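You operate a simulated robot arm through the tools that you are given. There is no shell and no other tool. Be economical: measure what you need, move in short steps, check, and stop when the job is done.

Carry out the task below with a simulated robot arm. There is one attempt and no reset: what you move stays moved.

Task
Set the electrode gap with the 1.0 mm gauge, lock it and put the gauge back. Set down upright: what you pick out.

It is judged by the outcome, as a careful person would: the job done as asked, and still so three seconds after it is handed in. It fails if anything else is knocked over, pushed out of place, dropped, spilled or broken.

Robot
A 6-joint arm with a two-finger parallel gripper, fixed in place. Base frame: the origin is at the foot of the arm, x ahead of it, y to its left, z up; the work surface is at about z = 0.9. Readings come in m, rad, newtons and seconds.
With the tool pointing down near the work surface it reaches from about 0.24 to 0.64 m from the base axis. Its first joint turns from -1.152 to 1.152 rad. Payload 2.7 kg.
The TCP is the grasp point between the finger pads, 0.023 m short of the fingertips. In the tool frame z runs along the fingers and y along their closing line. The gripper opens to 0.094 m. The fingers are 0.038 m wide and 0.01 m thick; the gripper's body (0.054 by 0.096 m) begins 0.039 m behind the TCP.
Orientation is that of the tool frame in the base frame, as a unit quaternion [w, x, y, z]. With the fingers straight down and closing along the base's y, the tool's x points along the base's -x, its y along +y and its z along -z.

Tools
- The arm moves only by the tool jog_arm. Its argument "increments" is a list of rows, each an object of numbers (a shift or turn left out is 0, a gripper value left out holds the last): "tx", "ty", "tz": the shift along the tool's x, y, z in m; "rx", "ry", "rz": the turn, a rotation vector about the tool's x, y, z in rad; "jaw": the finger opening in m, from 0 to 0.094. In form: [{"tx": .., "ty": .., "tz": .., "rx": .., "ry": .., "rz": .., "jaw": ..}, ...]. A call has 1 to 12 rows; each row shifts and turns the commanded pose from where the row before left it, along the tool's axes as they then stand. Rows are played at 5 a second. More than 0.05 m and 0.15 rad between two rows, or a gripper value outside its range, and nothing of the call is played. A pose out of reach is approached as far as the arm can. The call stops where the force on the tool passes 40 N (or 10 N more than at its start, if that is more) or the arm is blocked; 0.2 s more then pass. Each finger travels about 0.045 m/s and halts on what it meets, pressing with about 33 N; the grip force reading is that of the motor and also rises with nothing between the fingers. The clock runs only during rows and for 0.2 s after the last one: add rows that do not move to give the fingers time. The reply holds the time, the measured pose of the TCP, the force on the tool along the base axes, the opening and the grip force, in the units named above and with some noise, with the torque about the TCP (base axes, N m) and any sound that the robot's microphone picked up.
- Cameras (640 x 400 px; columns grow to the right, rows downward): "scene" is fixed at [0.0719, -0.4238, 1.425]; the picture's right is [0.83, -0.56, 0.00], its down [-0.21, -0.30, -0.93] and it looks along [0.52, 0.77, -0.37] (base axes); focal length 308 px, centre (320, 200). "wrist" rides on the gripper at [0.086, 0.016, -0.075] in the tool frame; the picture's right is [-0.18, 0.98, 0.00], its down [-0.58, -0.11, -0.81] and it looks along [-0.79, -0.15, 0.59] (tool axes); focal length 243 px, centre (320, 200). There is no depth. A picture from a camera that has moved, and an enlarged one, comes with that camera's place and axes in the base frame and with its lens.
- grab_frame(camera): a new picture of that camera. The clock stands still meanwhile.
- zoom(camera, box): a new picture of the part [left, top, right, bottom] of that camera's present view, enlarged. The clock stands still meanwhile.
- close_job(): hands the job in; it is judged then, once.

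Go step by step. Nothing tells you positions but the pictures and the camera data: compare them with the known pose of the tool, close in by small moves and look again before you grip or let go. The budget is 120 turns and 76 pictures, counting those below and the enlarged ones. Unless the task says otherwise, let go and move clear before handing in, and close with one line.

The tools are called after "Request:" by a JSON object that holds its "api" and its "payload". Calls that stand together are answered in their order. jog_arm: Moves the arm, as the interface text tells. Its arguments: {"type":"object","properties":{"increments":{"type":"array","items":{"type":"object","properties":{"tx":{"type":"number"},"ty":{"type":"number"},"tz":{"type":"number"},"rx":{"type":"number"},"ry":{"type":"number"},"rz":{"type":"number"},"jaw":{"type":"number"}}}}},"required":["increments"]} The other tools are called the same way: grab_frame (camera) takes a picture; zoom (camera, box) takes an enlarged picture of a part of a camera's view; close_job () hands the job in.

At the start:

```text
time: 0.0
ee_pos: [0.27, 0.1151, 1.3277]
ee_rot: [0.0, -0.001, 1.0, 0.0]
ft_force: [0.4, 0.1, -0.3]
torque: [0.01, 0.0, -0.03]
gripper_width: 0.094
grasp_force: 0.0
```

scene: 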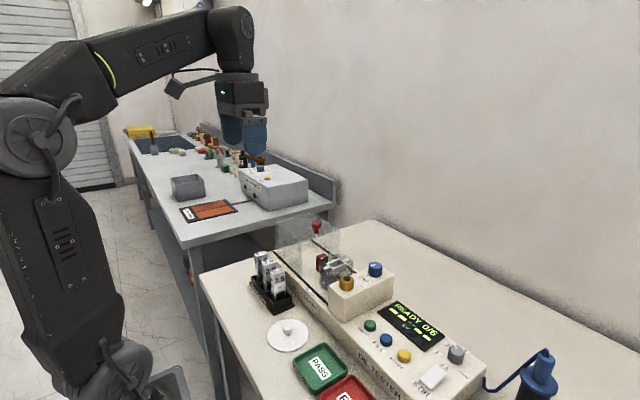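
wrist: 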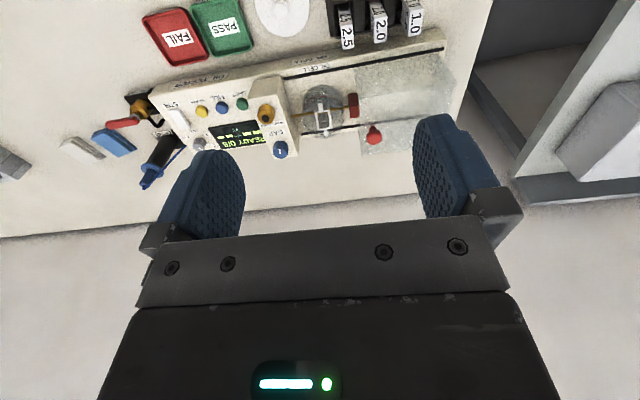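

I see a bench tester with an electrode cell, gauges 1.0/2.0/2.5 in a black rack, and knobs labelled. I'll look closer at both.

Request:
{"api": "zoom", "payload": {"camera": "scene", "box": [240, 200, 400, 300]}}

Request:
{"api": "zoom", "payload": {"camera": "wrist", "box": [240, 0, 480, 170]}}

Request:
{"api": "zoom", "payload": {"camera": "scene", "box": [320, 250, 500, 400]}}

```text
4.00 times, centred on (320, 250) of scene
camera zoom: at [0.0719, -0.4238, 1.425], right [0.83, -0.56, 0.0], down [-0.21, -0.3, -0.93], along [0.52, 0.77, -0.37], focal length 1232 px, centre (320, 0)
```

zoom: 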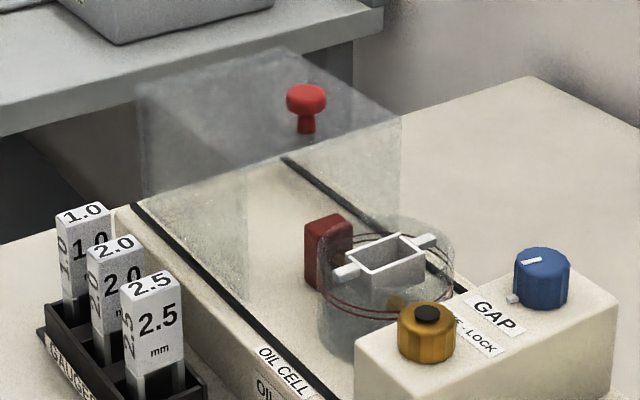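

```text
2.35 times, centred on (360, 85) of wrist
camera zoom: at [0.1833, 0.1305, 1.4025], right [0.18, 0.98, 0.0], down [0.58, -0.11, 0.81], along [0.79, -0.15, -0.59], focal length 571 px, centre (226, 471)
```

zoom: 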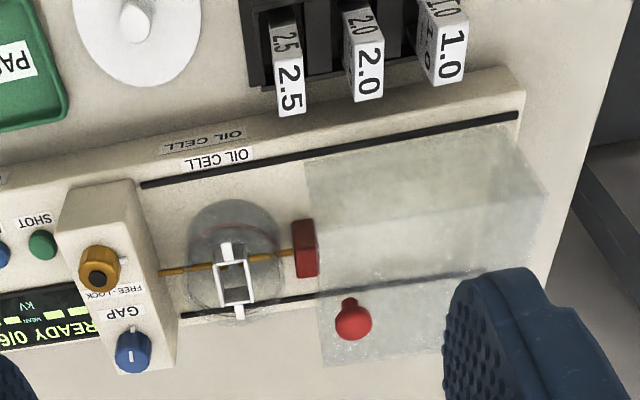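

```text
2.67 times, centred on (410, 325) of scene
camera zoom: at [0.0719, -0.4238, 1.425], right [0.83, -0.56, 0.0], down [-0.21, -0.3, -0.93], along [0.52, 0.77, -0.37], focal length 821 px, centre (80, -133)
```

zoom: 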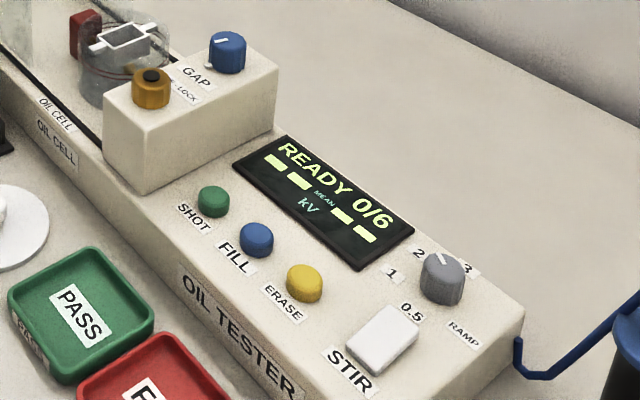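

The tool's picture estimates: 1.0 gauge top ≈ (0.333, 0.238, 1.0), cell frame ≈ (0.461, 0.084, 1.0), blue GAP knob ≈ (0.498, −0.011, 1.03), amber LOCK knob ≈ (0.417, −0.011, 1.03). I go closer to look at the rack.

Request:
{"api": "jog_arm", "payload": {"increments": [{"tx": 0.0075, "ty": 0.022, "tz": 0.042}, {"tx": 0.0075, "ty": 0.022, "tz": 0.042}, {"tx": 0.0075, "ty": 0.022, "tz": 0.042}, {"tx": 0.0075, "ty": 0.022, "tz": 0.042}, {"tx": 0.0075, "ty": 0.022, "tz": 0.042}, {"tx": 0.0, "ty": 0.022, "tz": 0.03}]}}

Request:
{"api": "grab_frame", "payload": {"camera": "wrist"}}

Request:
{"api": "grab_frame", "payload": {"camera": "scene"}}

```text
time: 1.4
ee_pos: [0.2328, 0.2498, 1.0864]
ee_rot: [0.0, 0.001, 1.0, 0.0]
ft_force: [0.1, 0.7, 0.1]
torque: [-0.03, -0.01, 0.02]
gripper_width: 0.094
grasp_force: 0.1
```

```text
70 pictures are left
camera wrist: at [0.1454, 0.2664, 1.1617], right [0.18, 0.98, 0.0], down [0.58, -0.11, 0.81], along [0.79, -0.15, -0.59], focal length 243 px, centre (320, 200)
```

wrist: 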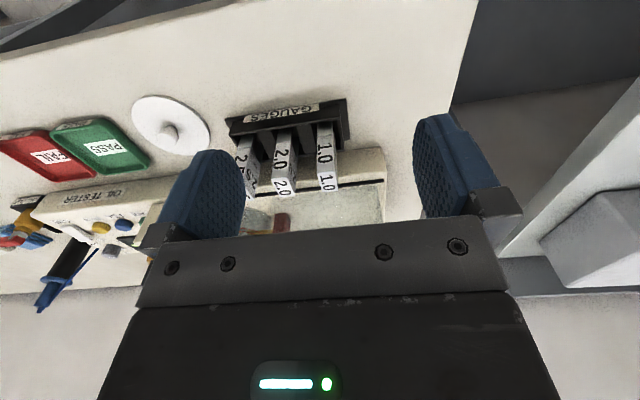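

```text
69 pictures are left
```

scene: 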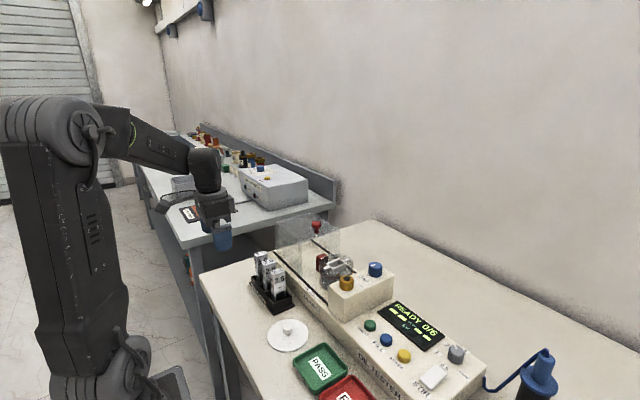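

Request:
{"api": "zoom", "payload": {"camera": "wrist", "box": [220, 80, 380, 240]}}

Request:
{"api": "zoom", "payload": {"camera": "scene", "box": [240, 240, 304, 320]}}

Request:
{"api": "zoom", "payload": {"camera": "scene", "box": [310, 235, 400, 305]}}

```text
2.50 times, centred on (300, 160) of wrist
camera zoom: at [0.1454, 0.2664, 1.1617], right [0.18, 0.98, 0.0], down [0.58, -0.11, 0.81], along [0.79, -0.15, -0.59], focal length 606 px, centre (370, 300)
```

zoom: 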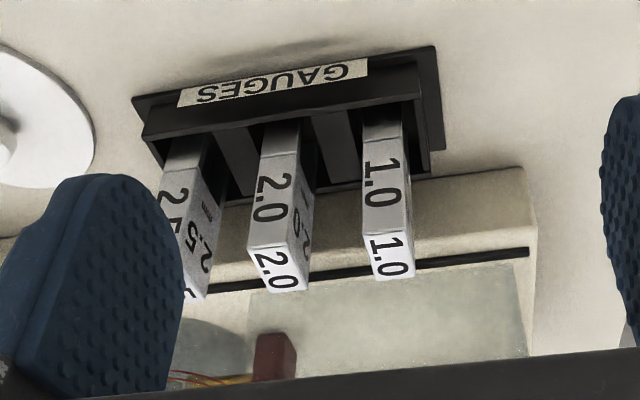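

```text
5.00 times, centred on (272, 280) of scene
camera zoom: at [0.0719, -0.4238, 1.425], right [0.83, -0.56, 0.0], down [-0.21, -0.3, -0.93], along [0.52, 0.77, -0.37], focal length 1540 px, centre (560, -200)
```

zoom: 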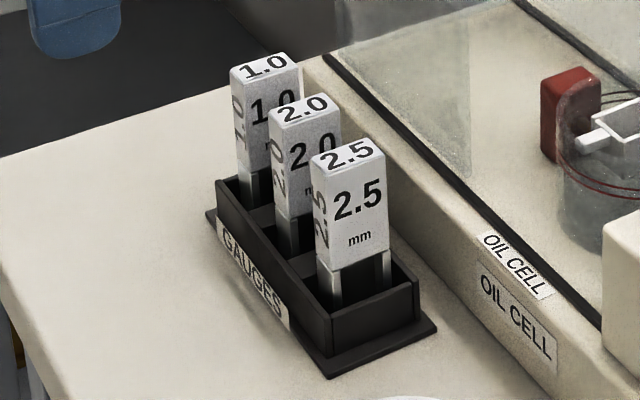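

```text
5.71 times, centred on (355, 270) of scene
camera zoom: at [0.0719, -0.4238, 1.425], right [0.83, -0.56, 0.0], down [-0.21, -0.3, -0.93], along [0.52, 0.77, -0.37], focal length 1760 px, centre (120, -200)
```

zoom: 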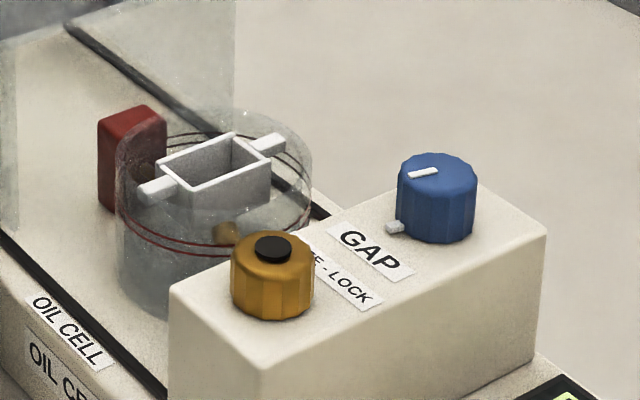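

The 1.0 gauge stands at about (0.333, 0.240), top z ≈ 1.0, with its long side along x, as does the cell's guide frame. Before picking I look at the cell and knobs closely.

Request:
{"api": "jog_arm", "payload": {"increments": [{"tx": -0.0254, "ty": -0.038, "tz": -0.005}, {"tx": -0.0254, "ty": -0.038, "tz": -0.005}, {"tx": -0.0254, "ty": -0.038, "tz": -0.005}, {"tx": -0.0254, "ty": -0.038, "tz": -0.005}, {"tx": -0.0254, "ty": -0.038, "tz": -0.005}]}}

Request:
{"api": "grab_frame", "payload": {"camera": "wrist"}}

Request:
{"api": "zoom", "payload": {"camera": "wrist", "box": [240, 90, 420, 220]}}

```text
time: 2.6
ee_pos: [0.36, 0.0585, 1.1138]
ee_rot: [0.002, 0.0, 1.0, 0.0]
ft_force: [0.0, -0.1, -0.4]
torque: [0.04, -0.04, 0.01]
gripper_width: 0.0942
grasp_force: 0.0
```

```text
65 pictures are left
camera wrist: at [0.2737, 0.0745, 1.1895], right [0.18, 0.98, 0.0], down [0.58, -0.11, 0.81], along [0.79, -0.15, -0.59], focal length 243 px, centre (320, 200)
```

wrist: 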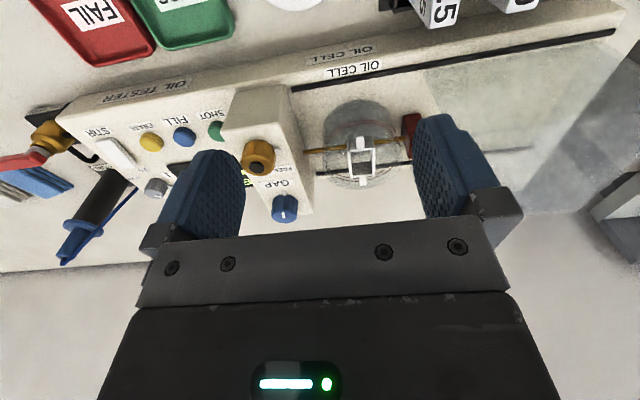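

```text
3.08 times, centred on (330, 155) of wrist
camera zoom: at [0.2737, 0.0745, 1.1895], right [0.18, 0.98, 0.0], down [0.58, -0.11, 0.81], along [0.79, -0.15, -0.59], focal length 746 px, centre (289, 338)
```

zoom: 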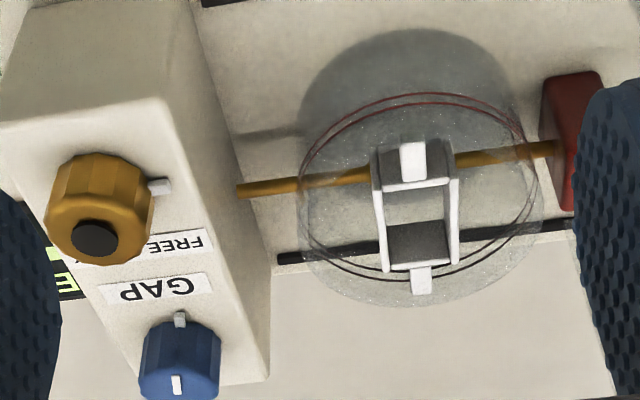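

The amber knob's peg points to +y, which is the FREE side of its label (FREE left, LOCK right as read from −x); the guide frame is open. Now I go above the 1.0 gauge with the jaw narrowed to 36 mm.

Request:
{"api": "jog_arm", "payload": {"increments": [{"tx": 0.0054, "ty": 0.0363, "tz": 0.0108, "jaw": 0.036}, {"tx": 0.0054, "ty": 0.0363, "tz": 0.0108}, {"tx": 0.0054, "ty": 0.0363, "tz": 0.0108}, {"tx": 0.0054, "ty": 0.0363, "tz": 0.0108}, {"tx": 0.0054, "ty": 0.0363, "tz": 0.0108}, {}]}}

Request:
{"api": "zoom", "payload": {"camera": "wrist", "box": [220, 80, 420, 220]}}

Request:
{"api": "zoom", "payload": {"camera": "scene", "box": [210, 200, 320, 320]}}

```text
time: 4.0
ee_pos: [0.3332, 0.2392, 1.0582]
ee_rot: [0.001, 0.0, 1.0, 0.001]
ft_force: [0.3, -0.1, 0.0]
torque: [0.0, 0.01, 0.02]
gripper_width: 0.0362
grasp_force: 0.1
```

```text
2.86 times, centred on (320, 150) of wrist
camera zoom: at [0.2473, 0.2548, 1.1334], right [0.18, 0.98, 0.0], down [0.58, -0.11, 0.81], along [0.79, -0.15, -0.59], focal length 693 px, centre (320, 343)
```

zoom: 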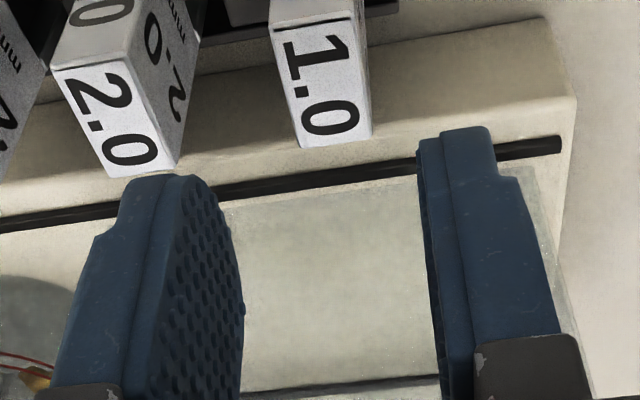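

```text
3.33 times, centred on (265, 260) of scene
camera zoom: at [0.0719, -0.4238, 1.425], right [0.83, -0.56, 0.0], down [-0.21, -0.3, -0.93], along [0.52, 0.77, -0.37], focal length 1027 px, centre (503, 0)
```

zoom: 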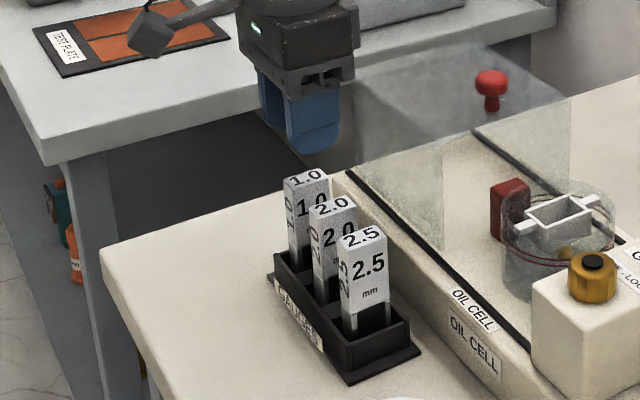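

The top of the 1.0 gauge sits right below the TCP (0.334, 0.240), with about 7 mm finger clearance to the 2.0 neighbour. I descend.

Request:
{"api": "jog_arm", "payload": {"increments": [{"tx": -0.0005, "ty": 0.001, "tz": 0.025}, {"tz": 0.02}, {"tz": 0.015}, {"tz": 0.013}, {}]}}

Request:
{"api": "zoom", "payload": {"camera": "scene", "box": [210, 200, 320, 320]}}

Request:
{"api": "zoom", "payload": {"camera": "wrist", "box": [220, 80, 420, 220]}}

```text
time: 5.2
ee_pos: [0.3336, 0.2398, 0.9848]
ee_rot: [0.0, -0.001, 1.0, 0.0]
ft_force: [0.4, -0.1, 0.6]
torque: [0.0, -0.01, -0.02]
gripper_width: 0.0362
grasp_force: 0.1
```

```text
3.33 times, centred on (265, 260) of scene
camera zoom: at [0.0719, -0.4238, 1.425], right [0.83, -0.56, 0.0], down [-0.21, -0.3, -0.93], along [0.52, 0.77, -0.37], focal length 1027 px, centre (503, 0)
```

zoom: 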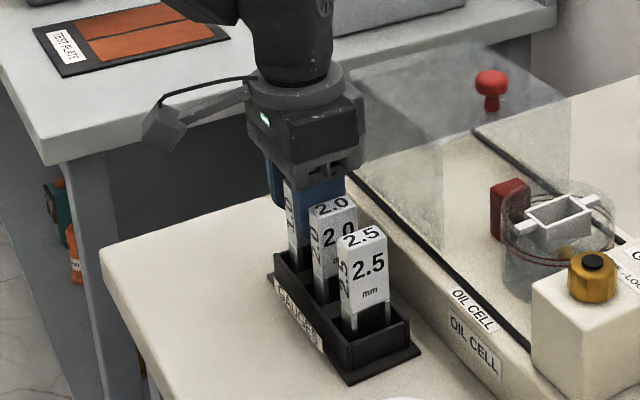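

```text
2.86 times, centred on (320, 150) of wrist
camera zoom: at [0.2473, 0.2542, 1.0598], right [0.18, 0.98, 0.0], down [0.58, -0.11, 0.81], along [0.79, -0.15, -0.59], focal length 693 px, centre (320, 343)
```

zoom: 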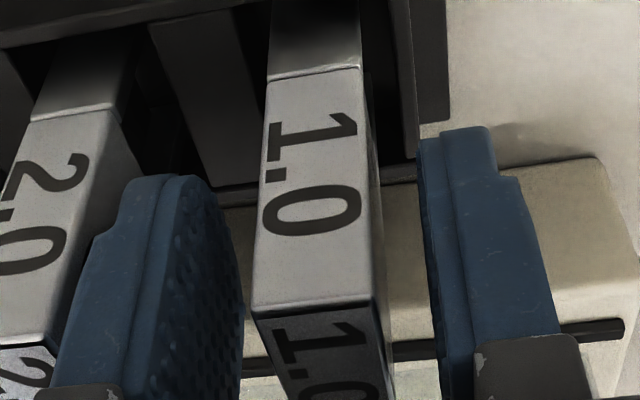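

Gauge centred between the fingers; closing the jaw.

Request:
{"api": "jog_arm", "payload": {"increments": [{"jaw": 0.01}, {}, {}, {}, {}]}}

```text
time: 6.4
ee_pos: [0.3341, 0.2377, 0.984]
ee_rot: [0.001, -0.001, 1.0, 0.001]
ft_force: [-0.5, 0.8, -0.2]
torque: [-0.01, 0.04, -0.01]
gripper_width: 0.0176
grasp_force: 33.1
```

Gripped at 18 mm. I lift straight up.

Request:
{"api": "jog_arm", "payload": {"increments": [{"tz": -0.01}, {"tz": -0.02}, {"tz": -0.03}, {"tz": -0.04}, {"tz": -0.03}]}}

Request:
{"api": "zoom", "payload": {"camera": "scene", "box": [230, 190, 310, 310]}}

Request:
{"api": "zoom", "payload": {"camera": "wrist", "box": [240, 40, 400, 220]}}

```text
time: 7.6
ee_pos: [0.3331, 0.2403, 1.1156]
ee_rot: [0.001, -0.001, 1.0, 0.0]
ft_force: [0.0, -0.1, -1.1]
torque: [0.01, 0.0, 0.03]
gripper_width: 0.0176
grasp_force: 33.3
```

```text
3.33 times, centred on (270, 250) of scene
camera zoom: at [0.0719, -0.4238, 1.425], right [0.83, -0.56, 0.0], down [-0.21, -0.3, -0.93], along [0.52, 0.77, -0.37], focal length 1027 px, centre (487, 33)
```

zoom: 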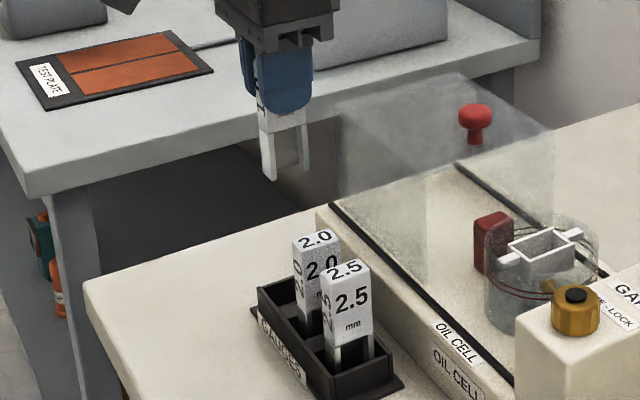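

```text
2.22 times, centred on (320, 130) of wrist
camera zoom: at [0.2475, 0.2551, 1.1907], right [0.18, 0.98, 0.0], down [0.58, -0.11, 0.81], along [0.79, -0.15, -0.59], focal length 539 px, centre (320, 356)
```

zoom: 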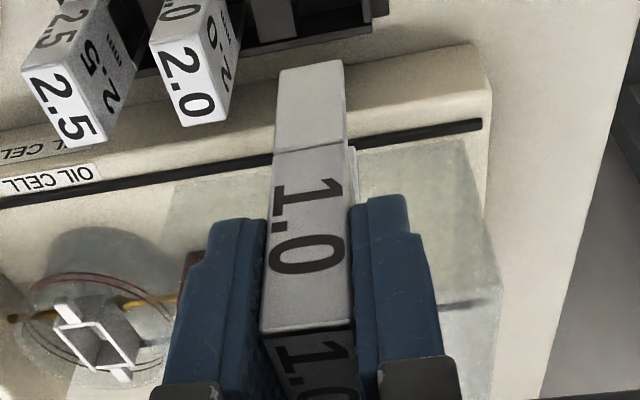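

The gauge is a two-legged fork, about 94 mm long with legs of ≈40 mm; it came out clean. I move to where I can see the guide frame past it.

Request:
{"api": "jog_arm", "payload": {"increments": [{"tz": -0.04}, {"tx": -0.019, "ty": -0.033}, {"tx": -0.019, "ty": -0.033}, {"tx": -0.019, "ty": -0.034}, {}]}}

Request:
{"api": "zoom", "payload": {"camera": "wrist", "box": [220, 90, 340, 170]}}

Request:
{"api": "grab_frame", "payload": {"camera": "wrist"}}

```text
time: 8.8
ee_pos: [0.3906, 0.1388, 1.1539]
ee_rot: [0.001, -0.001, 1.0, 0.0]
ft_force: [-0.2, 1.2, -1.3]
torque: [-0.02, 0.01, -0.01]
gripper_width: 0.0174
grasp_force: 33.2
```

```text
5.00 times, centred on (280, 130) of wrist
camera zoom: at [0.3038, 0.1552, 1.2287], right [0.18, 0.98, 0.0], down [0.58, -0.11, 0.81], along [0.79, -0.15, -0.59], focal length 1213 px, centre (520, 550)
```

zoom: 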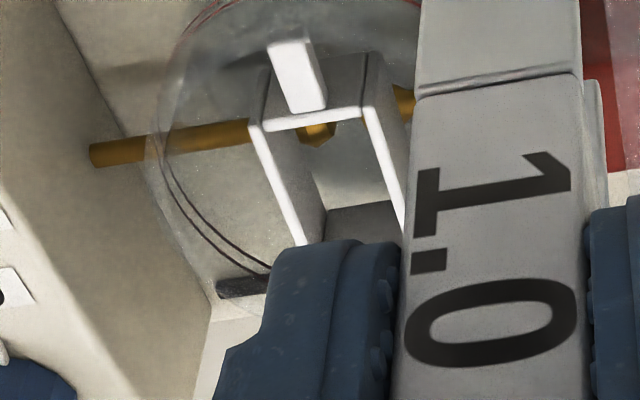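

```text
56 pictures are left
camera wrist: at [0.3038, 0.1552, 1.2287], right [0.18, 0.98, 0.0], down [0.58, -0.11, 0.81], along [0.79, -0.15, -0.59], focal length 243 px, centre (320, 200)
```

wrist: 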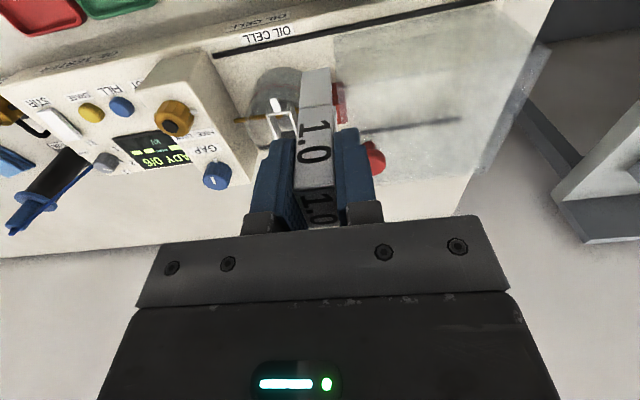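

I back off a little so the finger no longer hides the frame.

Request:
{"api": "jog_arm", "payload": {"increments": [{"tx": 0.02, "ty": 0.02, "tz": -0.04}, {}]}}

Request:
{"api": "zoom", "payload": {"camera": "wrist", "box": [220, 60, 340, 140]}}

```text
time: 9.4
ee_pos: [0.3716, 0.1603, 1.1951]
ee_rot: [0.001, 0.0, 1.0, 0.0]
ft_force: [-0.4, 0.2, -0.6]
torque: [0.02, 0.02, 0.01]
gripper_width: 0.0176
grasp_force: 33.2
```

```text
5.00 times, centred on (280, 100) of wrist
camera zoom: at [0.2846, 0.1761, 1.27], right [0.18, 0.98, 0.0], down [0.58, -0.11, 0.81], along [0.79, -0.15, -0.59], focal length 1213 px, centre (520, 700)
```

zoom: 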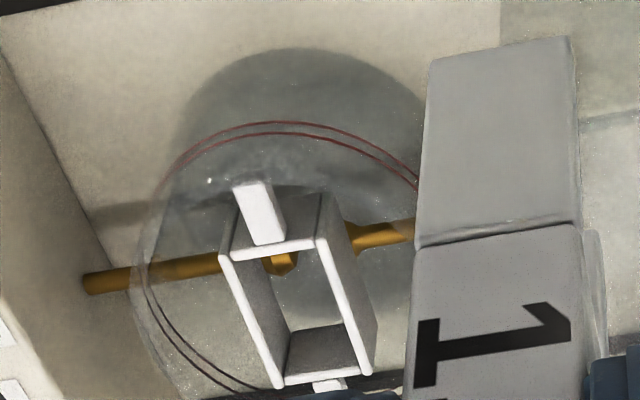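

The guide is a tube of outer ≈41×27 mm centred at ≈(0.466, 0.083), top z ≈1.00, with the electrode axis about 30 mm below its rim. I move above it and compare the gauge legs to the tube.

Request:
{"api": "jog_arm", "payload": {"increments": [{"tx": -0.0315, "ty": -0.0256}, {"tx": -0.0315, "ty": -0.0256}, {"tx": -0.0314, "ty": -0.0257}, {"tz": 0.04}, {"tz": 0.04}, {"tz": 0.0}]}}

Request:
{"api": "zoom", "payload": {"camera": "wrist", "box": [250, 30, 390, 190]}}

Request:
{"api": "zoom", "payload": {"camera": "scene", "box": [300, 200, 390, 300]}}

```text
time: 10.8
ee_pos: [0.4639, 0.0813, 1.1148]
ee_rot: [0.001, 0.0, 1.0, 0.0]
ft_force: [-0.5, -0.1, -0.7]
torque: [0.03, 0.01, -0.02]
gripper_width: 0.0175
grasp_force: 33.0
```

```text
2.50 times, centred on (320, 110) of wrist
camera zoom: at [0.377, 0.098, 1.1896], right [0.18, 0.98, 0.0], down [0.58, -0.11, 0.81], along [0.79, -0.15, -0.59], focal length 606 px, centre (320, 425)
```

zoom: 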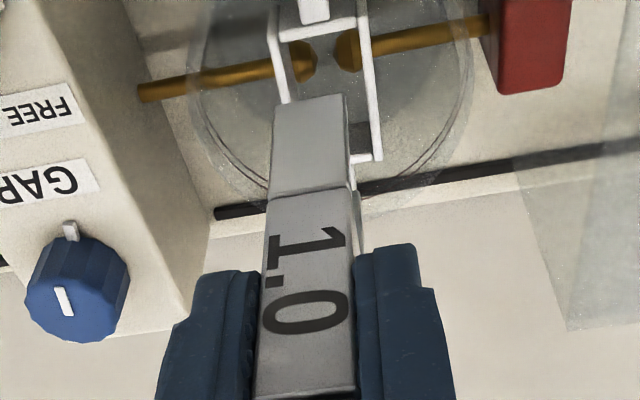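

```text
4.00 times, centred on (345, 250) of scene
camera zoom: at [0.0719, -0.4238, 1.425], right [0.83, -0.56, 0.0], down [-0.21, -0.3, -0.93], along [0.52, 0.77, -0.37], focal length 1232 px, centre (220, 0)
```

zoom: 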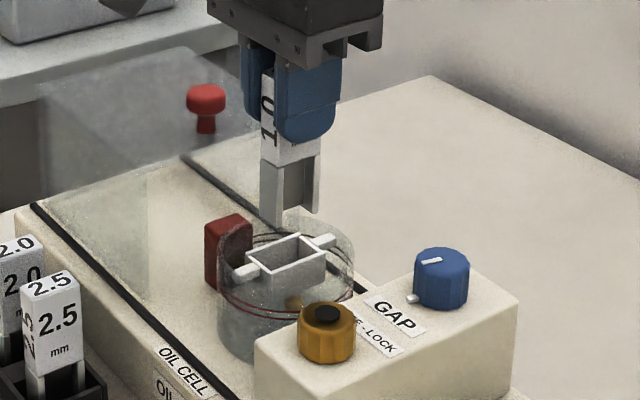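

The gauge is an H-fork with a thin blade between the legs, and the electrodes' gap is centred in the tube at y ≈ 0.084. I correct by ~1.5 mm and lower to just above the rim.

Request:
{"api": "jog_arm", "payload": {"increments": [{"ty": 0.001, "tz": 0.01}, {"tz": 0.008}, {}]}}

Request:
{"api": "jog_arm", "payload": {"increments": [{}]}}

Request:
{"api": "zoom", "payload": {"camera": "wrist", "box": [260, 20, 380, 140]}}

Request:
{"api": "zoom", "payload": {"camera": "scene", "box": [320, 225, 380, 295]}}

```text
time: 11.6
ee_pos: [0.4647, 0.0836, 1.0963]
ee_rot: [0.0, -0.001, 1.0, 0.0]
ft_force: [-0.5, 0.2, -1.2]
torque: [-0.01, 0.01, 0.01]
gripper_width: 0.0176
grasp_force: 33.0
```

```text
time: 12.0
ee_pos: [0.4628, 0.0829, 1.0958]
ee_rot: [0.0, 0.0, 1.0, 0.001]
ft_force: [0.3, 0.0, -0.8]
torque: [0.0, 0.02, 0.01]
gripper_width: 0.0176
grasp_force: 33.0
```

```text
3.33 times, centred on (320, 80) of wrist
camera zoom: at [0.3773, 0.099, 1.1715], right [0.18, 0.98, 0.0], down [0.58, -0.11, 0.81], along [0.79, -0.15, -0.59], focal length 809 px, centre (320, 600)
```

zoom: 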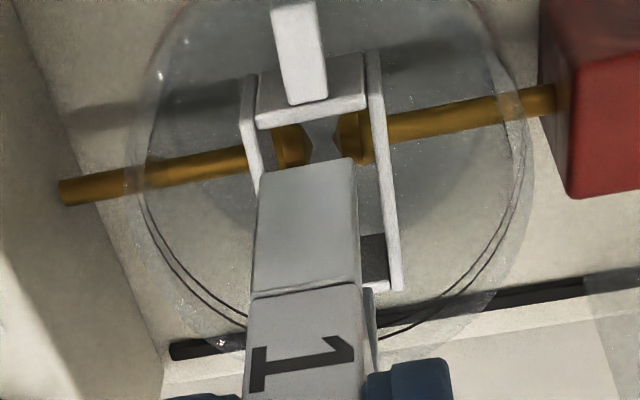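

```text
5.71 times, centred on (350, 260) of scene
camera zoom: at [0.0719, -0.4238, 1.425], right [0.83, -0.56, 0.0], down [-0.21, -0.3, -0.93], along [0.52, 0.77, -0.37], focal length 1760 px, centre (149, -143)
```

zoom: 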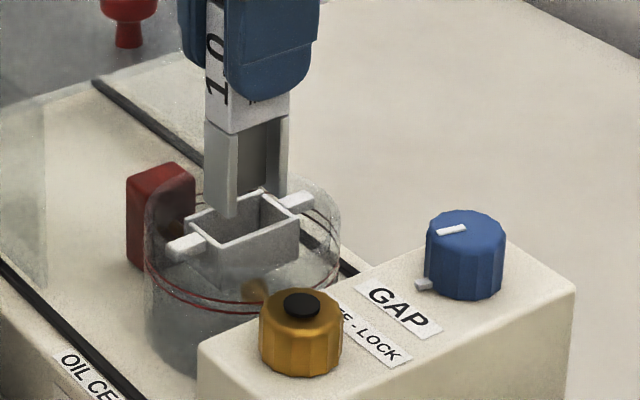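

Gauge legs are ~14 mm above the rim; y is right, x needs about +1.5 mm. I adjust and lower until the legs are just entering.

Request:
{"api": "jog_arm", "payload": {"increments": [{"tx": -0.0015, "ty": 0.0005, "tz": 0.004}, {"tz": 0.004}, {"tz": 0.003}, {}]}}

Request:
{"api": "zoom", "payload": {"camera": "wrist", "box": [260, 20, 380, 140]}}

Request:
{"api": "zoom", "payload": {"camera": "scene", "box": [325, 235, 375, 285]}}

```text
time: 13.0
ee_pos: [0.4655, 0.0846, 1.0864]
ee_rot: [0.001, -0.002, 1.0, 0.0]
ft_force: [-0.4, -0.3, -2.0]
torque: [0.01, -0.02, -0.02]
gripper_width: 0.0175
grasp_force: 33.1
```

```text
3.33 times, centred on (320, 80) of wrist
camera zoom: at [0.3795, 0.0996, 1.1615], right [0.18, 0.98, 0.0], down [0.58, -0.11, 0.81], along [0.79, -0.15, -0.59], focal length 809 px, centre (320, 600)
```

zoom: 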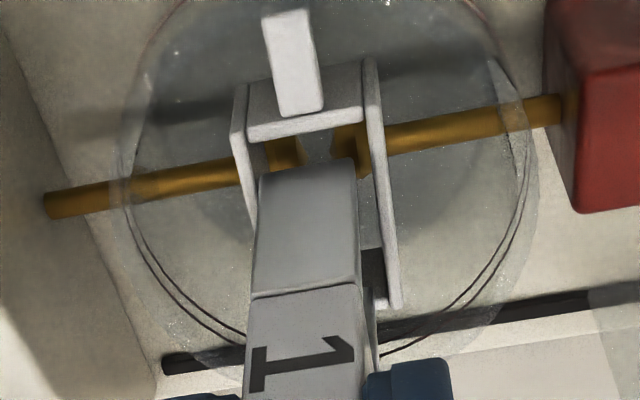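

```text
8.00 times, centred on (350, 260) of scene
camera zoom: at [0.0719, -0.4238, 1.425], right [0.83, -0.56, 0.0], down [-0.21, -0.3, -0.93], along [0.52, 0.77, -0.37], focal length 2464 px, centre (80, -280)
```

zoom: 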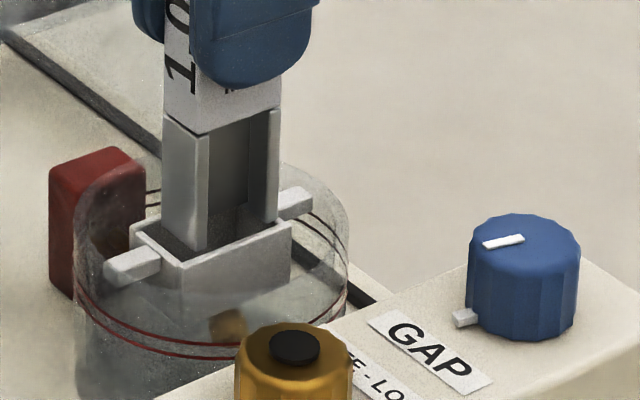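

The leg bottoms are a few mm above the rim; the fixed electrode's face lies at y ≈ 0.086, so the gauge should go ~1.5 mm toward +y. I shift and lower gently.

Request:
{"api": "jog_arm", "payload": {"increments": [{"ty": 0.0013}, {"tz": 0.004}, {"tz": 0.004}, {"tz": 0.004}, {}]}}

Request:
{"api": "zoom", "payload": {"camera": "wrist", "box": [260, 20, 380, 140]}}

Request:
{"api": "zoom", "payload": {"camera": "scene", "box": [325, 235, 375, 285]}}

```text
time: 14.2
ee_pos: [0.4657, 0.0856, 1.0731]
ee_rot: [0.0, -0.001, 1.0, 0.0]
ft_force: [-0.2, 1.0, 5.9]
torque: [0.13, -0.11, 0.03]
gripper_width: 0.0176
grasp_force: 32.7
```

```text
3.33 times, centred on (320, 80) of wrist
camera zoom: at [0.379, 0.102, 1.1491], right [0.18, 0.98, 0.0], down [0.58, -0.11, 0.81], along [0.79, -0.15, -0.59], focal length 809 px, centre (320, 600)
```

zoom: 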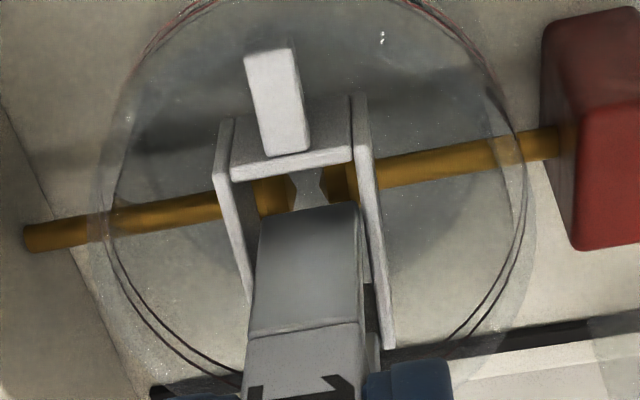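

```text
8.00 times, centred on (350, 260) of scene
camera zoom: at [0.0718, -0.4238, 1.425], right [0.83, -0.56, 0.0], down [-0.21, -0.3, -0.93], along [0.52, 0.77, -0.37], focal length 2464 px, centre (80, -280)
```

zoom: 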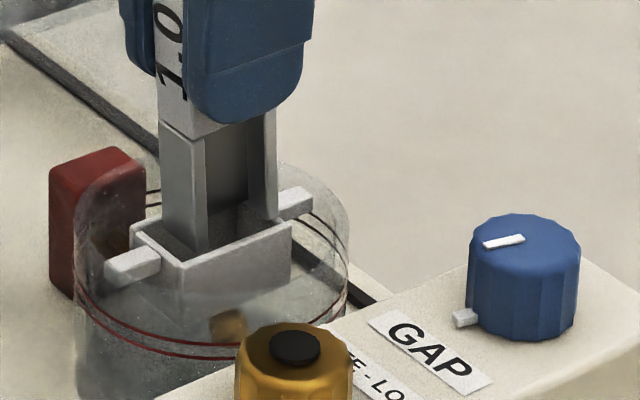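

A light contact: the legs touched the +y rim, so I overshifted. I raise 3 mm, go back 1.2 mm in y and look again.

Request:
{"api": "jog_arm", "payload": {"increments": [{"tz": -0.003}, {"ty": -0.0012}, {}]}}

Request:
{"api": "zoom", "payload": {"camera": "wrist", "box": [280, 40, 360, 120]}}

```text
time: 15.0
ee_pos: [0.4662, 0.0844, 1.078]
ee_rot: [0.0, 0.0, 1.0, -0.001]
ft_force: [0.5, 0.2, -1.0]
torque: [0.01, 0.01, -0.01]
gripper_width: 0.0174
grasp_force: 33.5
```

```text
5.00 times, centred on (320, 80) of wrist
camera zoom: at [0.3794, 0.1002, 1.1528], right [0.18, 0.98, 0.0], down [0.58, -0.11, 0.81], along [0.79, -0.15, -0.59], focal length 1213 px, centre (320, 800)
```

zoom: 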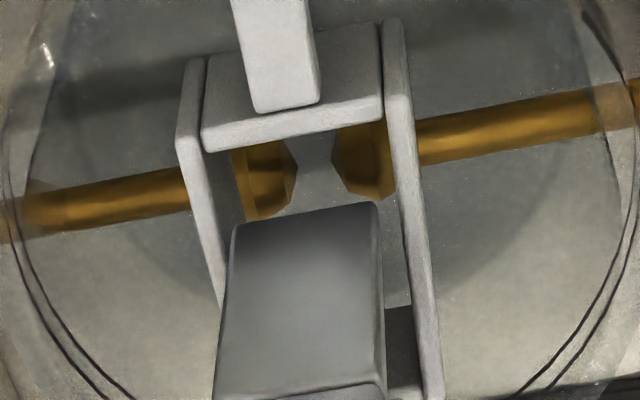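

Now the legs sit centred between the side walls. Lowering in small steps, watching the force.

Request:
{"api": "jog_arm", "payload": {"increments": [{"tz": 0.004}, {"tz": 0.004}, {"tz": 0.004}, {"tz": 0.004}, {}]}}

Request:
{"api": "zoom", "payload": {"camera": "wrist", "box": [280, 40, 360, 120]}}

```text
time: 16.0
ee_pos: [0.4686, 0.0852, 1.0681]
ee_rot: [0.007, -0.001, 1.0, 0.001]
ft_force: [0.3, -0.3, 3.7]
torque: [0.0, -0.1, 0.02]
gripper_width: 0.0175
grasp_force: 33.2
stopped in row 5: the force on the tool passed its limit at 43 N (the readings are from after the stop); the commanded pose is now the measured one
```

```text
5.00 times, centred on (320, 80) of wrist
camera zoom: at [0.3801, 0.1001, 1.1413], right [0.18, 0.98, 0.0], down [0.57, -0.11, 0.82], along [0.8, -0.15, -0.58], focal length 1213 px, centre (320, 800)
```

zoom: 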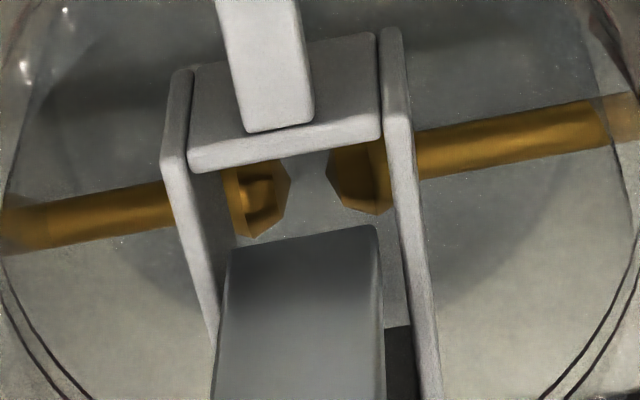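

The far (+x) leg met the far rim — the torque and the slight tilt agree. I lift, undo the 0.014 rad tilt and move back in x.

Request:
{"api": "jog_arm", "payload": {"increments": [{"tz": -0.008}, {"ry": 0.014}, {"tx": 0.004}, {}]}}

Request:
{"api": "zoom", "payload": {"camera": "scene", "box": [330, 235, 370, 285]}}

Request:
{"api": "zoom", "payload": {"camera": "wrist", "box": [280, 40, 360, 120]}}

```text
time: 17.0
ee_pos: [0.4642, 0.0858, 1.0752]
ee_rot: [0.0, -0.001, 1.0, 0.002]
ft_force: [0.2, 1.3, -0.3]
torque: [-0.02, 0.03, -0.04]
gripper_width: 0.0172
grasp_force: 33.5
```

```text
8.00 times, centred on (350, 260) of scene
camera zoom: at [0.0719, -0.4238, 1.425], right [0.83, -0.56, 0.0], down [-0.21, -0.3, -0.93], along [0.52, 0.77, -0.37], focal length 2464 px, centre (80, -280)
```

zoom: 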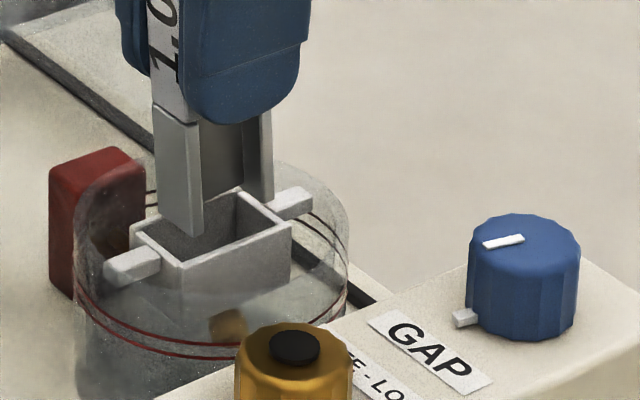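

```text
5.00 times, centred on (320, 80) of wrist
camera zoom: at [0.3768, 0.1006, 1.1502], right [0.18, 0.98, 0.0], down [0.58, -0.11, 0.81], along [0.79, -0.15, -0.59], focal length 1213 px, centre (320, 800)
```

zoom: 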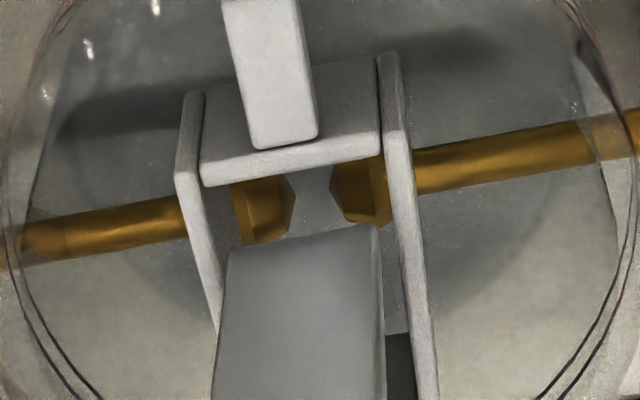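

Looking at row positions, the gauge slid up ~17 mm in the grip when it met the rim (rim is at z ≈ 1.006), and it is still about 3 mm too far in +x. I shift −x and check with a tight scene zoom.

Request:
{"api": "jog_arm", "payload": {"increments": [{"tx": 0.0025}, {"tz": 0.004}, {}]}}

Request:
{"api": "zoom", "payload": {"camera": "scene", "box": [334, 246, 366, 274]}}

Request:
{"api": "zoom", "payload": {"camera": "wrist", "box": [280, 60, 360, 120]}}

```text
time: 17.8
ee_pos: [0.4599, 0.0862, 1.0716]
ee_rot: [0.0, -0.001, 1.0, 0.001]
ft_force: [-0.5, 0.2, -0.1]
torque: [0.02, 0.01, 0.01]
gripper_width: 0.0178
grasp_force: 32.9
```

```text
14.29 times, centred on (350, 260) of scene
camera zoom: at [0.0719, -0.4238, 1.425], right [0.83, -0.56, 0.0], down [-0.21, -0.3, -0.93], along [0.52, 0.77, -0.37], focal length 4400 px, centre (-109, -657)
```

zoom: 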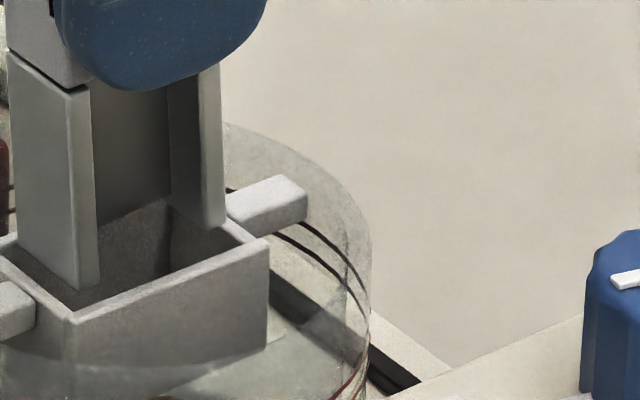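

```text
6.67 times, centred on (320, 90) of wrist
camera zoom: at [0.3743, 0.1009, 1.1462], right [0.18, 0.98, 0.0], down [0.58, -0.11, 0.81], along [0.79, -0.15, -0.59], focal length 1618 px, centre (320, 933)
```

zoom: 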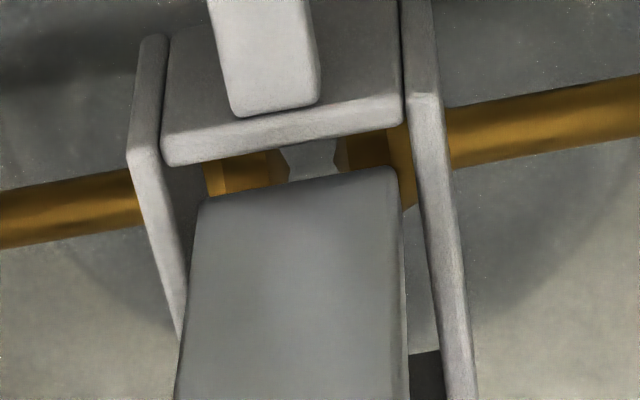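

The leg bottoms are ~3 mm above the rim with the gauge now ~2 mm short in x and ~1 mm over in y. I make those corrections and lower a few mm.

Request:
{"api": "jog_arm", "payload": {"increments": [{"tx": -0.0018, "ty": -0.0009}, {"tz": 0.003}, {"tz": 0.003}, {"tz": 0.002}, {}]}}

Request:
{"api": "zoom", "payload": {"camera": "scene", "box": [330, 240, 362, 272]}}

Request:
{"api": "zoom", "payload": {"camera": "wrist", "box": [280, 60, 360, 120]}}

```text
time: 19.0
ee_pos: [0.4622, 0.0851, 1.0618]
ee_rot: [-0.001, 0.0, 1.0, 0.001]
ft_force: [0.0, 0.3, 0.0]
torque: [-0.02, -0.01, 0.0]
gripper_width: 0.0178
grasp_force: 32.8
```

```text
12.50 times, centred on (346, 256) of scene
camera zoom: at [0.0719, -0.4238, 1.425], right [0.83, -0.56, 0.0], down [-0.21, -0.3, -0.93], along [0.52, 0.77, -0.37], focal length 3850 px, centre (-5, -500)
```

zoom: 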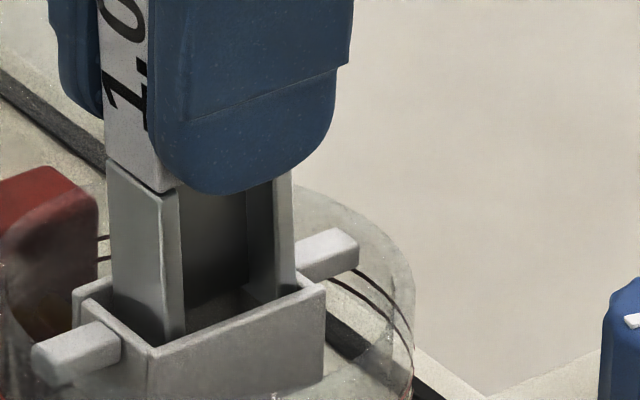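

```text
6.67 times, centred on (320, 90) of wrist
camera zoom: at [0.3761, 0.0999, 1.1374], right [0.18, 0.98, 0.0], down [0.58, -0.11, 0.81], along [0.79, -0.15, -0.59], focal length 1618 px, centre (320, 933)
```

zoom: 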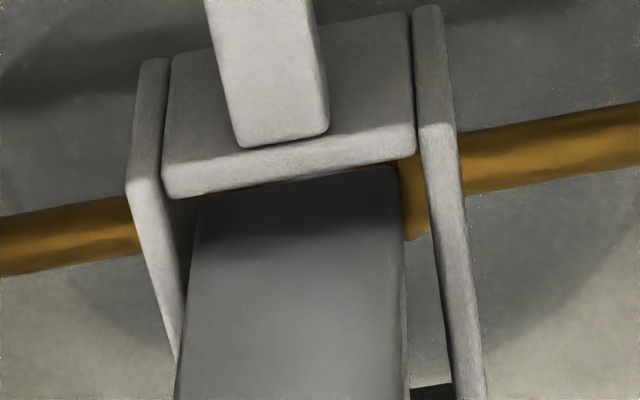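

The legs are inside the tube with no contact force. I continue down in small steps.

Request:
{"api": "jog_arm", "payload": {"increments": [{"tz": 0.004}, {"tz": 0.004}, {"tz": 0.004}, {"tz": 0.004}, {"tz": 0.003}, {}]}}

Request:
{"api": "zoom", "payload": {"camera": "scene", "box": [330, 240, 362, 272]}}

Request:
{"api": "grab_frame", "payload": {"camera": "wrist"}}

```text
time: 20.4
ee_pos: [0.4626, 0.0847, 1.0431]
ee_rot: [0.0, 0.0, 1.0, 0.001]
ft_force: [-0.5, -0.3, -0.9]
torque: [0.02, 0.05, 0.02]
gripper_width: 0.0178
grasp_force: 32.9
```

```text
12.50 times, centred on (346, 256) of scene
camera zoom: at [0.0719, -0.4238, 1.425], right [0.83, -0.56, 0.0], down [-0.21, -0.3, -0.93], along [0.52, 0.77, -0.37], focal length 3850 px, centre (-5, -500)
```

zoom: 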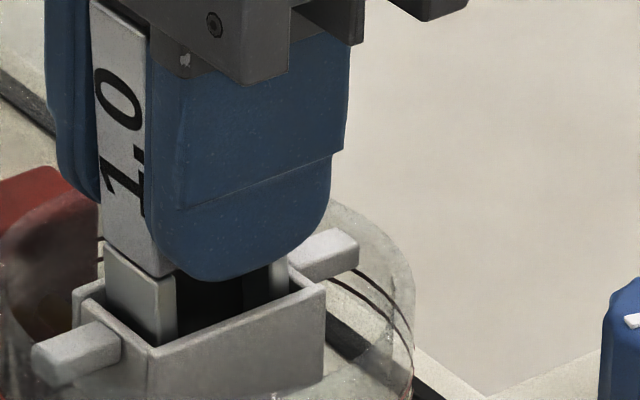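

```text
37 pictures are left
camera wrist: at [0.376, 0.1002, 1.1186], right [0.18, 0.98, 0.0], down [0.58, -0.11, 0.81], along [0.79, -0.15, -0.59], focal length 243 px, centre (320, 200)
```

wrist: 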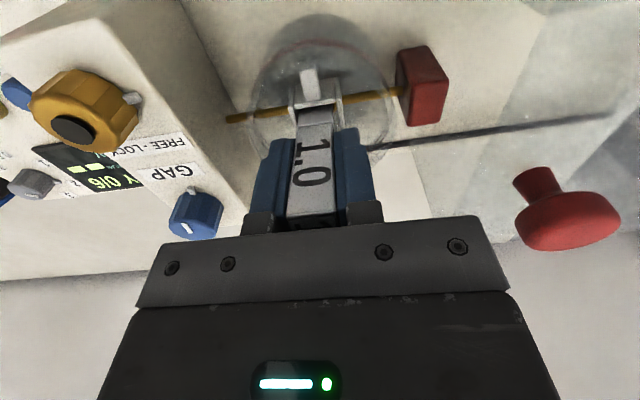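

Inside by ~25 mm with no contact. I lower until the fingertips are a few mm above the rim.

Request:
{"api": "jog_arm", "payload": {"increments": [{"tz": 0.003}, {"tz": 0.003}, {"tz": 0.003}, {}]}}

Request:
{"api": "zoom", "payload": {"camera": "scene", "box": [330, 240, 362, 272]}}

```text
time: 21.4
ee_pos: [0.4628, 0.0849, 1.0359]
ee_rot: [0.0, -0.001, 1.0, 0.001]
ft_force: [0.4, 0.6, -0.8]
torque: [-0.02, 0.0, 0.01]
gripper_width: 0.0173
grasp_force: 33.0
```

```text
12.50 times, centred on (346, 256) of scene
camera zoom: at [0.0719, -0.4238, 1.425], right [0.83, -0.56, 0.0], down [-0.21, -0.3, -0.93], along [0.52, 0.77, -0.37], focal length 3850 px, centre (-5, -500)
```

zoom: 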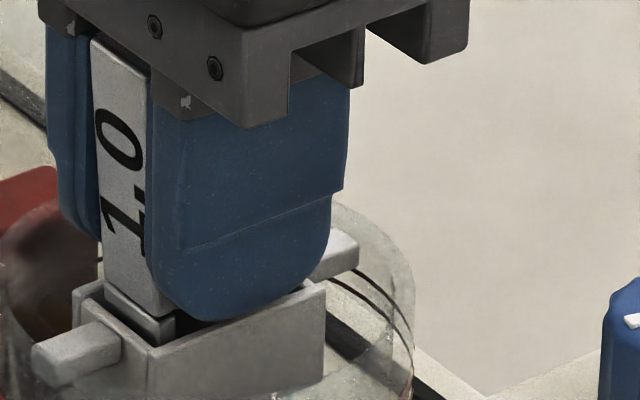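

The handle is now only ~5 mm above the rim. I release gently.

Request:
{"api": "jog_arm", "payload": {"increments": [{"jaw": 0.022}, {"jaw": 0.028}, {}, {}]}}

Request:
{"api": "zoom", "payload": {"camera": "scene", "box": [330, 240, 362, 272]}}

```text
time: 22.4
ee_pos: [0.4622, 0.0846, 1.0355]
ee_rot: [-0.001, -0.001, 1.0, 0.001]
ft_force: [0.8, 0.4, -1.0]
torque: [0.03, -0.02, -0.04]
gripper_width: 0.0281
grasp_force: 0.1
```

```text
12.50 times, centred on (346, 256) of scene
camera zoom: at [0.0719, -0.4238, 1.425], right [0.83, -0.56, 0.0], down [-0.21, -0.3, -0.93], along [0.52, 0.77, -0.37], focal length 3850 px, centre (-5, -500)
```

zoom: 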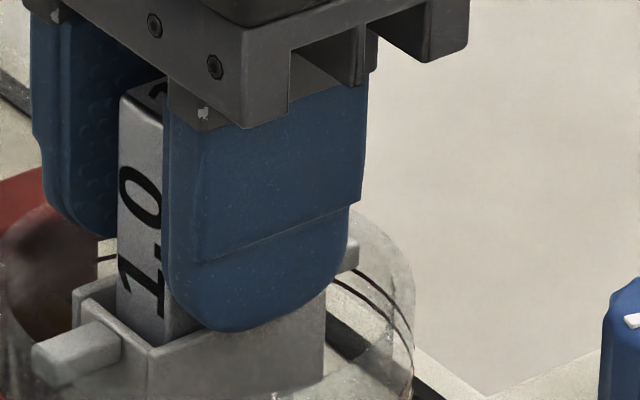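

The gauge dropped upright into the guide and stands in it. I raise the gripper clear and look.

Request:
{"api": "jog_arm", "payload": {"increments": [{"tz": -0.01}, {"tz": -0.03}, {"tz": -0.04}, {"tx": 0.04, "tz": -0.02}, {"tx": 0.035, "ty": -0.03}, {}]}}

Request:
{"api": "grab_frame", "payload": {"camera": "wrist"}}

Request:
{"api": "zoom", "payload": {"camera": "scene", "box": [320, 230, 400, 290]}}

```text
time: 23.8
ee_pos: [0.3879, 0.0521, 1.1317]
ee_rot: [0.0, 0.0, 1.0, 0.0]
ft_force: [0.1, 0.2, 0.7]
torque: [0.0, 0.02, 0.02]
gripper_width: 0.028
grasp_force: 0.0
```

```text
34 pictures are left
camera wrist: at [0.3009, 0.0669, 1.2084], right [0.18, 0.98, 0.0], down [0.58, -0.11, 0.81], along [0.79, -0.15, -0.59], focal length 243 px, centre (320, 200)
```

wrist: 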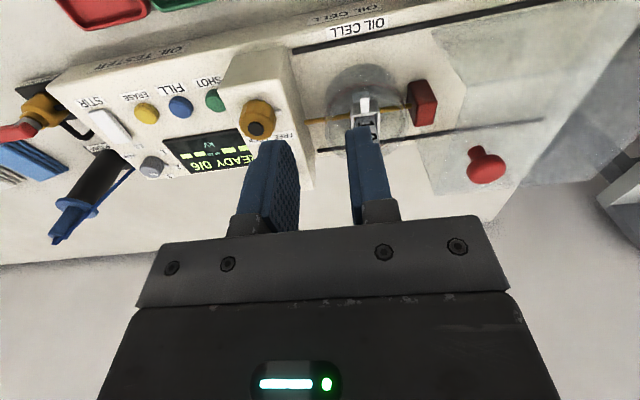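

```text
6.67 times, centred on (360, 260) of scene
camera zoom: at [0.0719, -0.4238, 1.425], right [0.83, -0.56, 0.0], down [-0.21, -0.3, -0.93], along [0.52, 0.77, -0.37], focal length 2053 px, centre (53, -200)
```

zoom: 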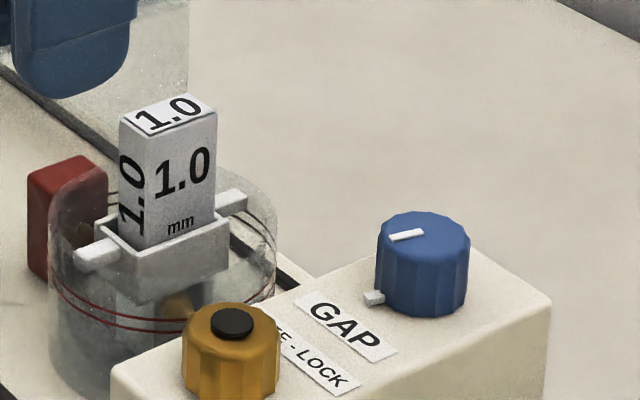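

The gauge stands seated upright. Next I go above the blue GAP knob with the jaw opened to 50 mm.

Request:
{"api": "jog_arm", "payload": {"increments": [{"tx": -0.03, "ty": -0.02, "jaw": 0.05}, {"tx": -0.03, "ty": -0.02}, {"tx": -0.03, "ty": -0.0226}, {"tx": -0.02, "tz": 0.02}, {"tz": 0.012}, {}]}}

Request:
{"api": "grab_frame", "payload": {"camera": "wrist"}}

Request:
{"api": "grab_frame", "payload": {"camera": "scene"}}

```text
time: 25.2
ee_pos: [0.4974, -0.0087, 1.1043]
ee_rot: [0.0, 0.0, 1.0, 0.001]
ft_force: [0.4, -0.3, 0.2]
torque: [-0.01, 0.01, 0.02]
gripper_width: 0.05
grasp_force: 0.1
```

```text
32 pictures are left
camera wrist: at [0.411, 0.0072, 1.1786], right [0.18, 0.98, 0.0], down [0.58, -0.11, 0.81], along [0.79, -0.15, -0.59], focal length 243 px, centre (320, 200)
```

wrist: 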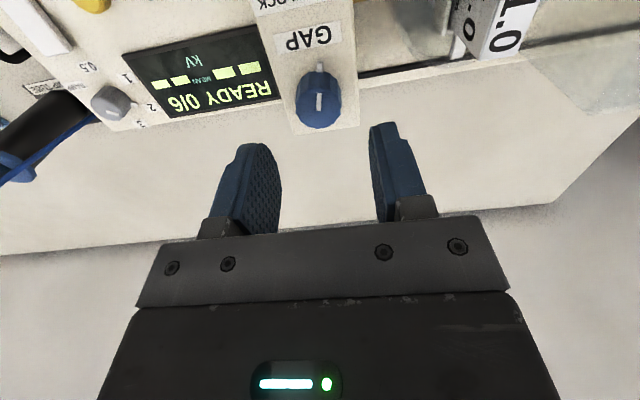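

```text
31 pictures are left
```

scene: 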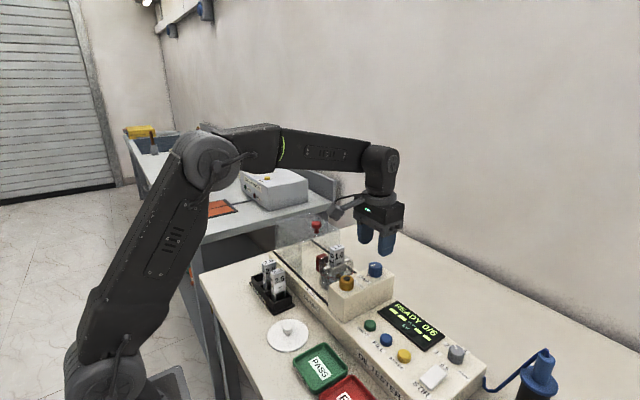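

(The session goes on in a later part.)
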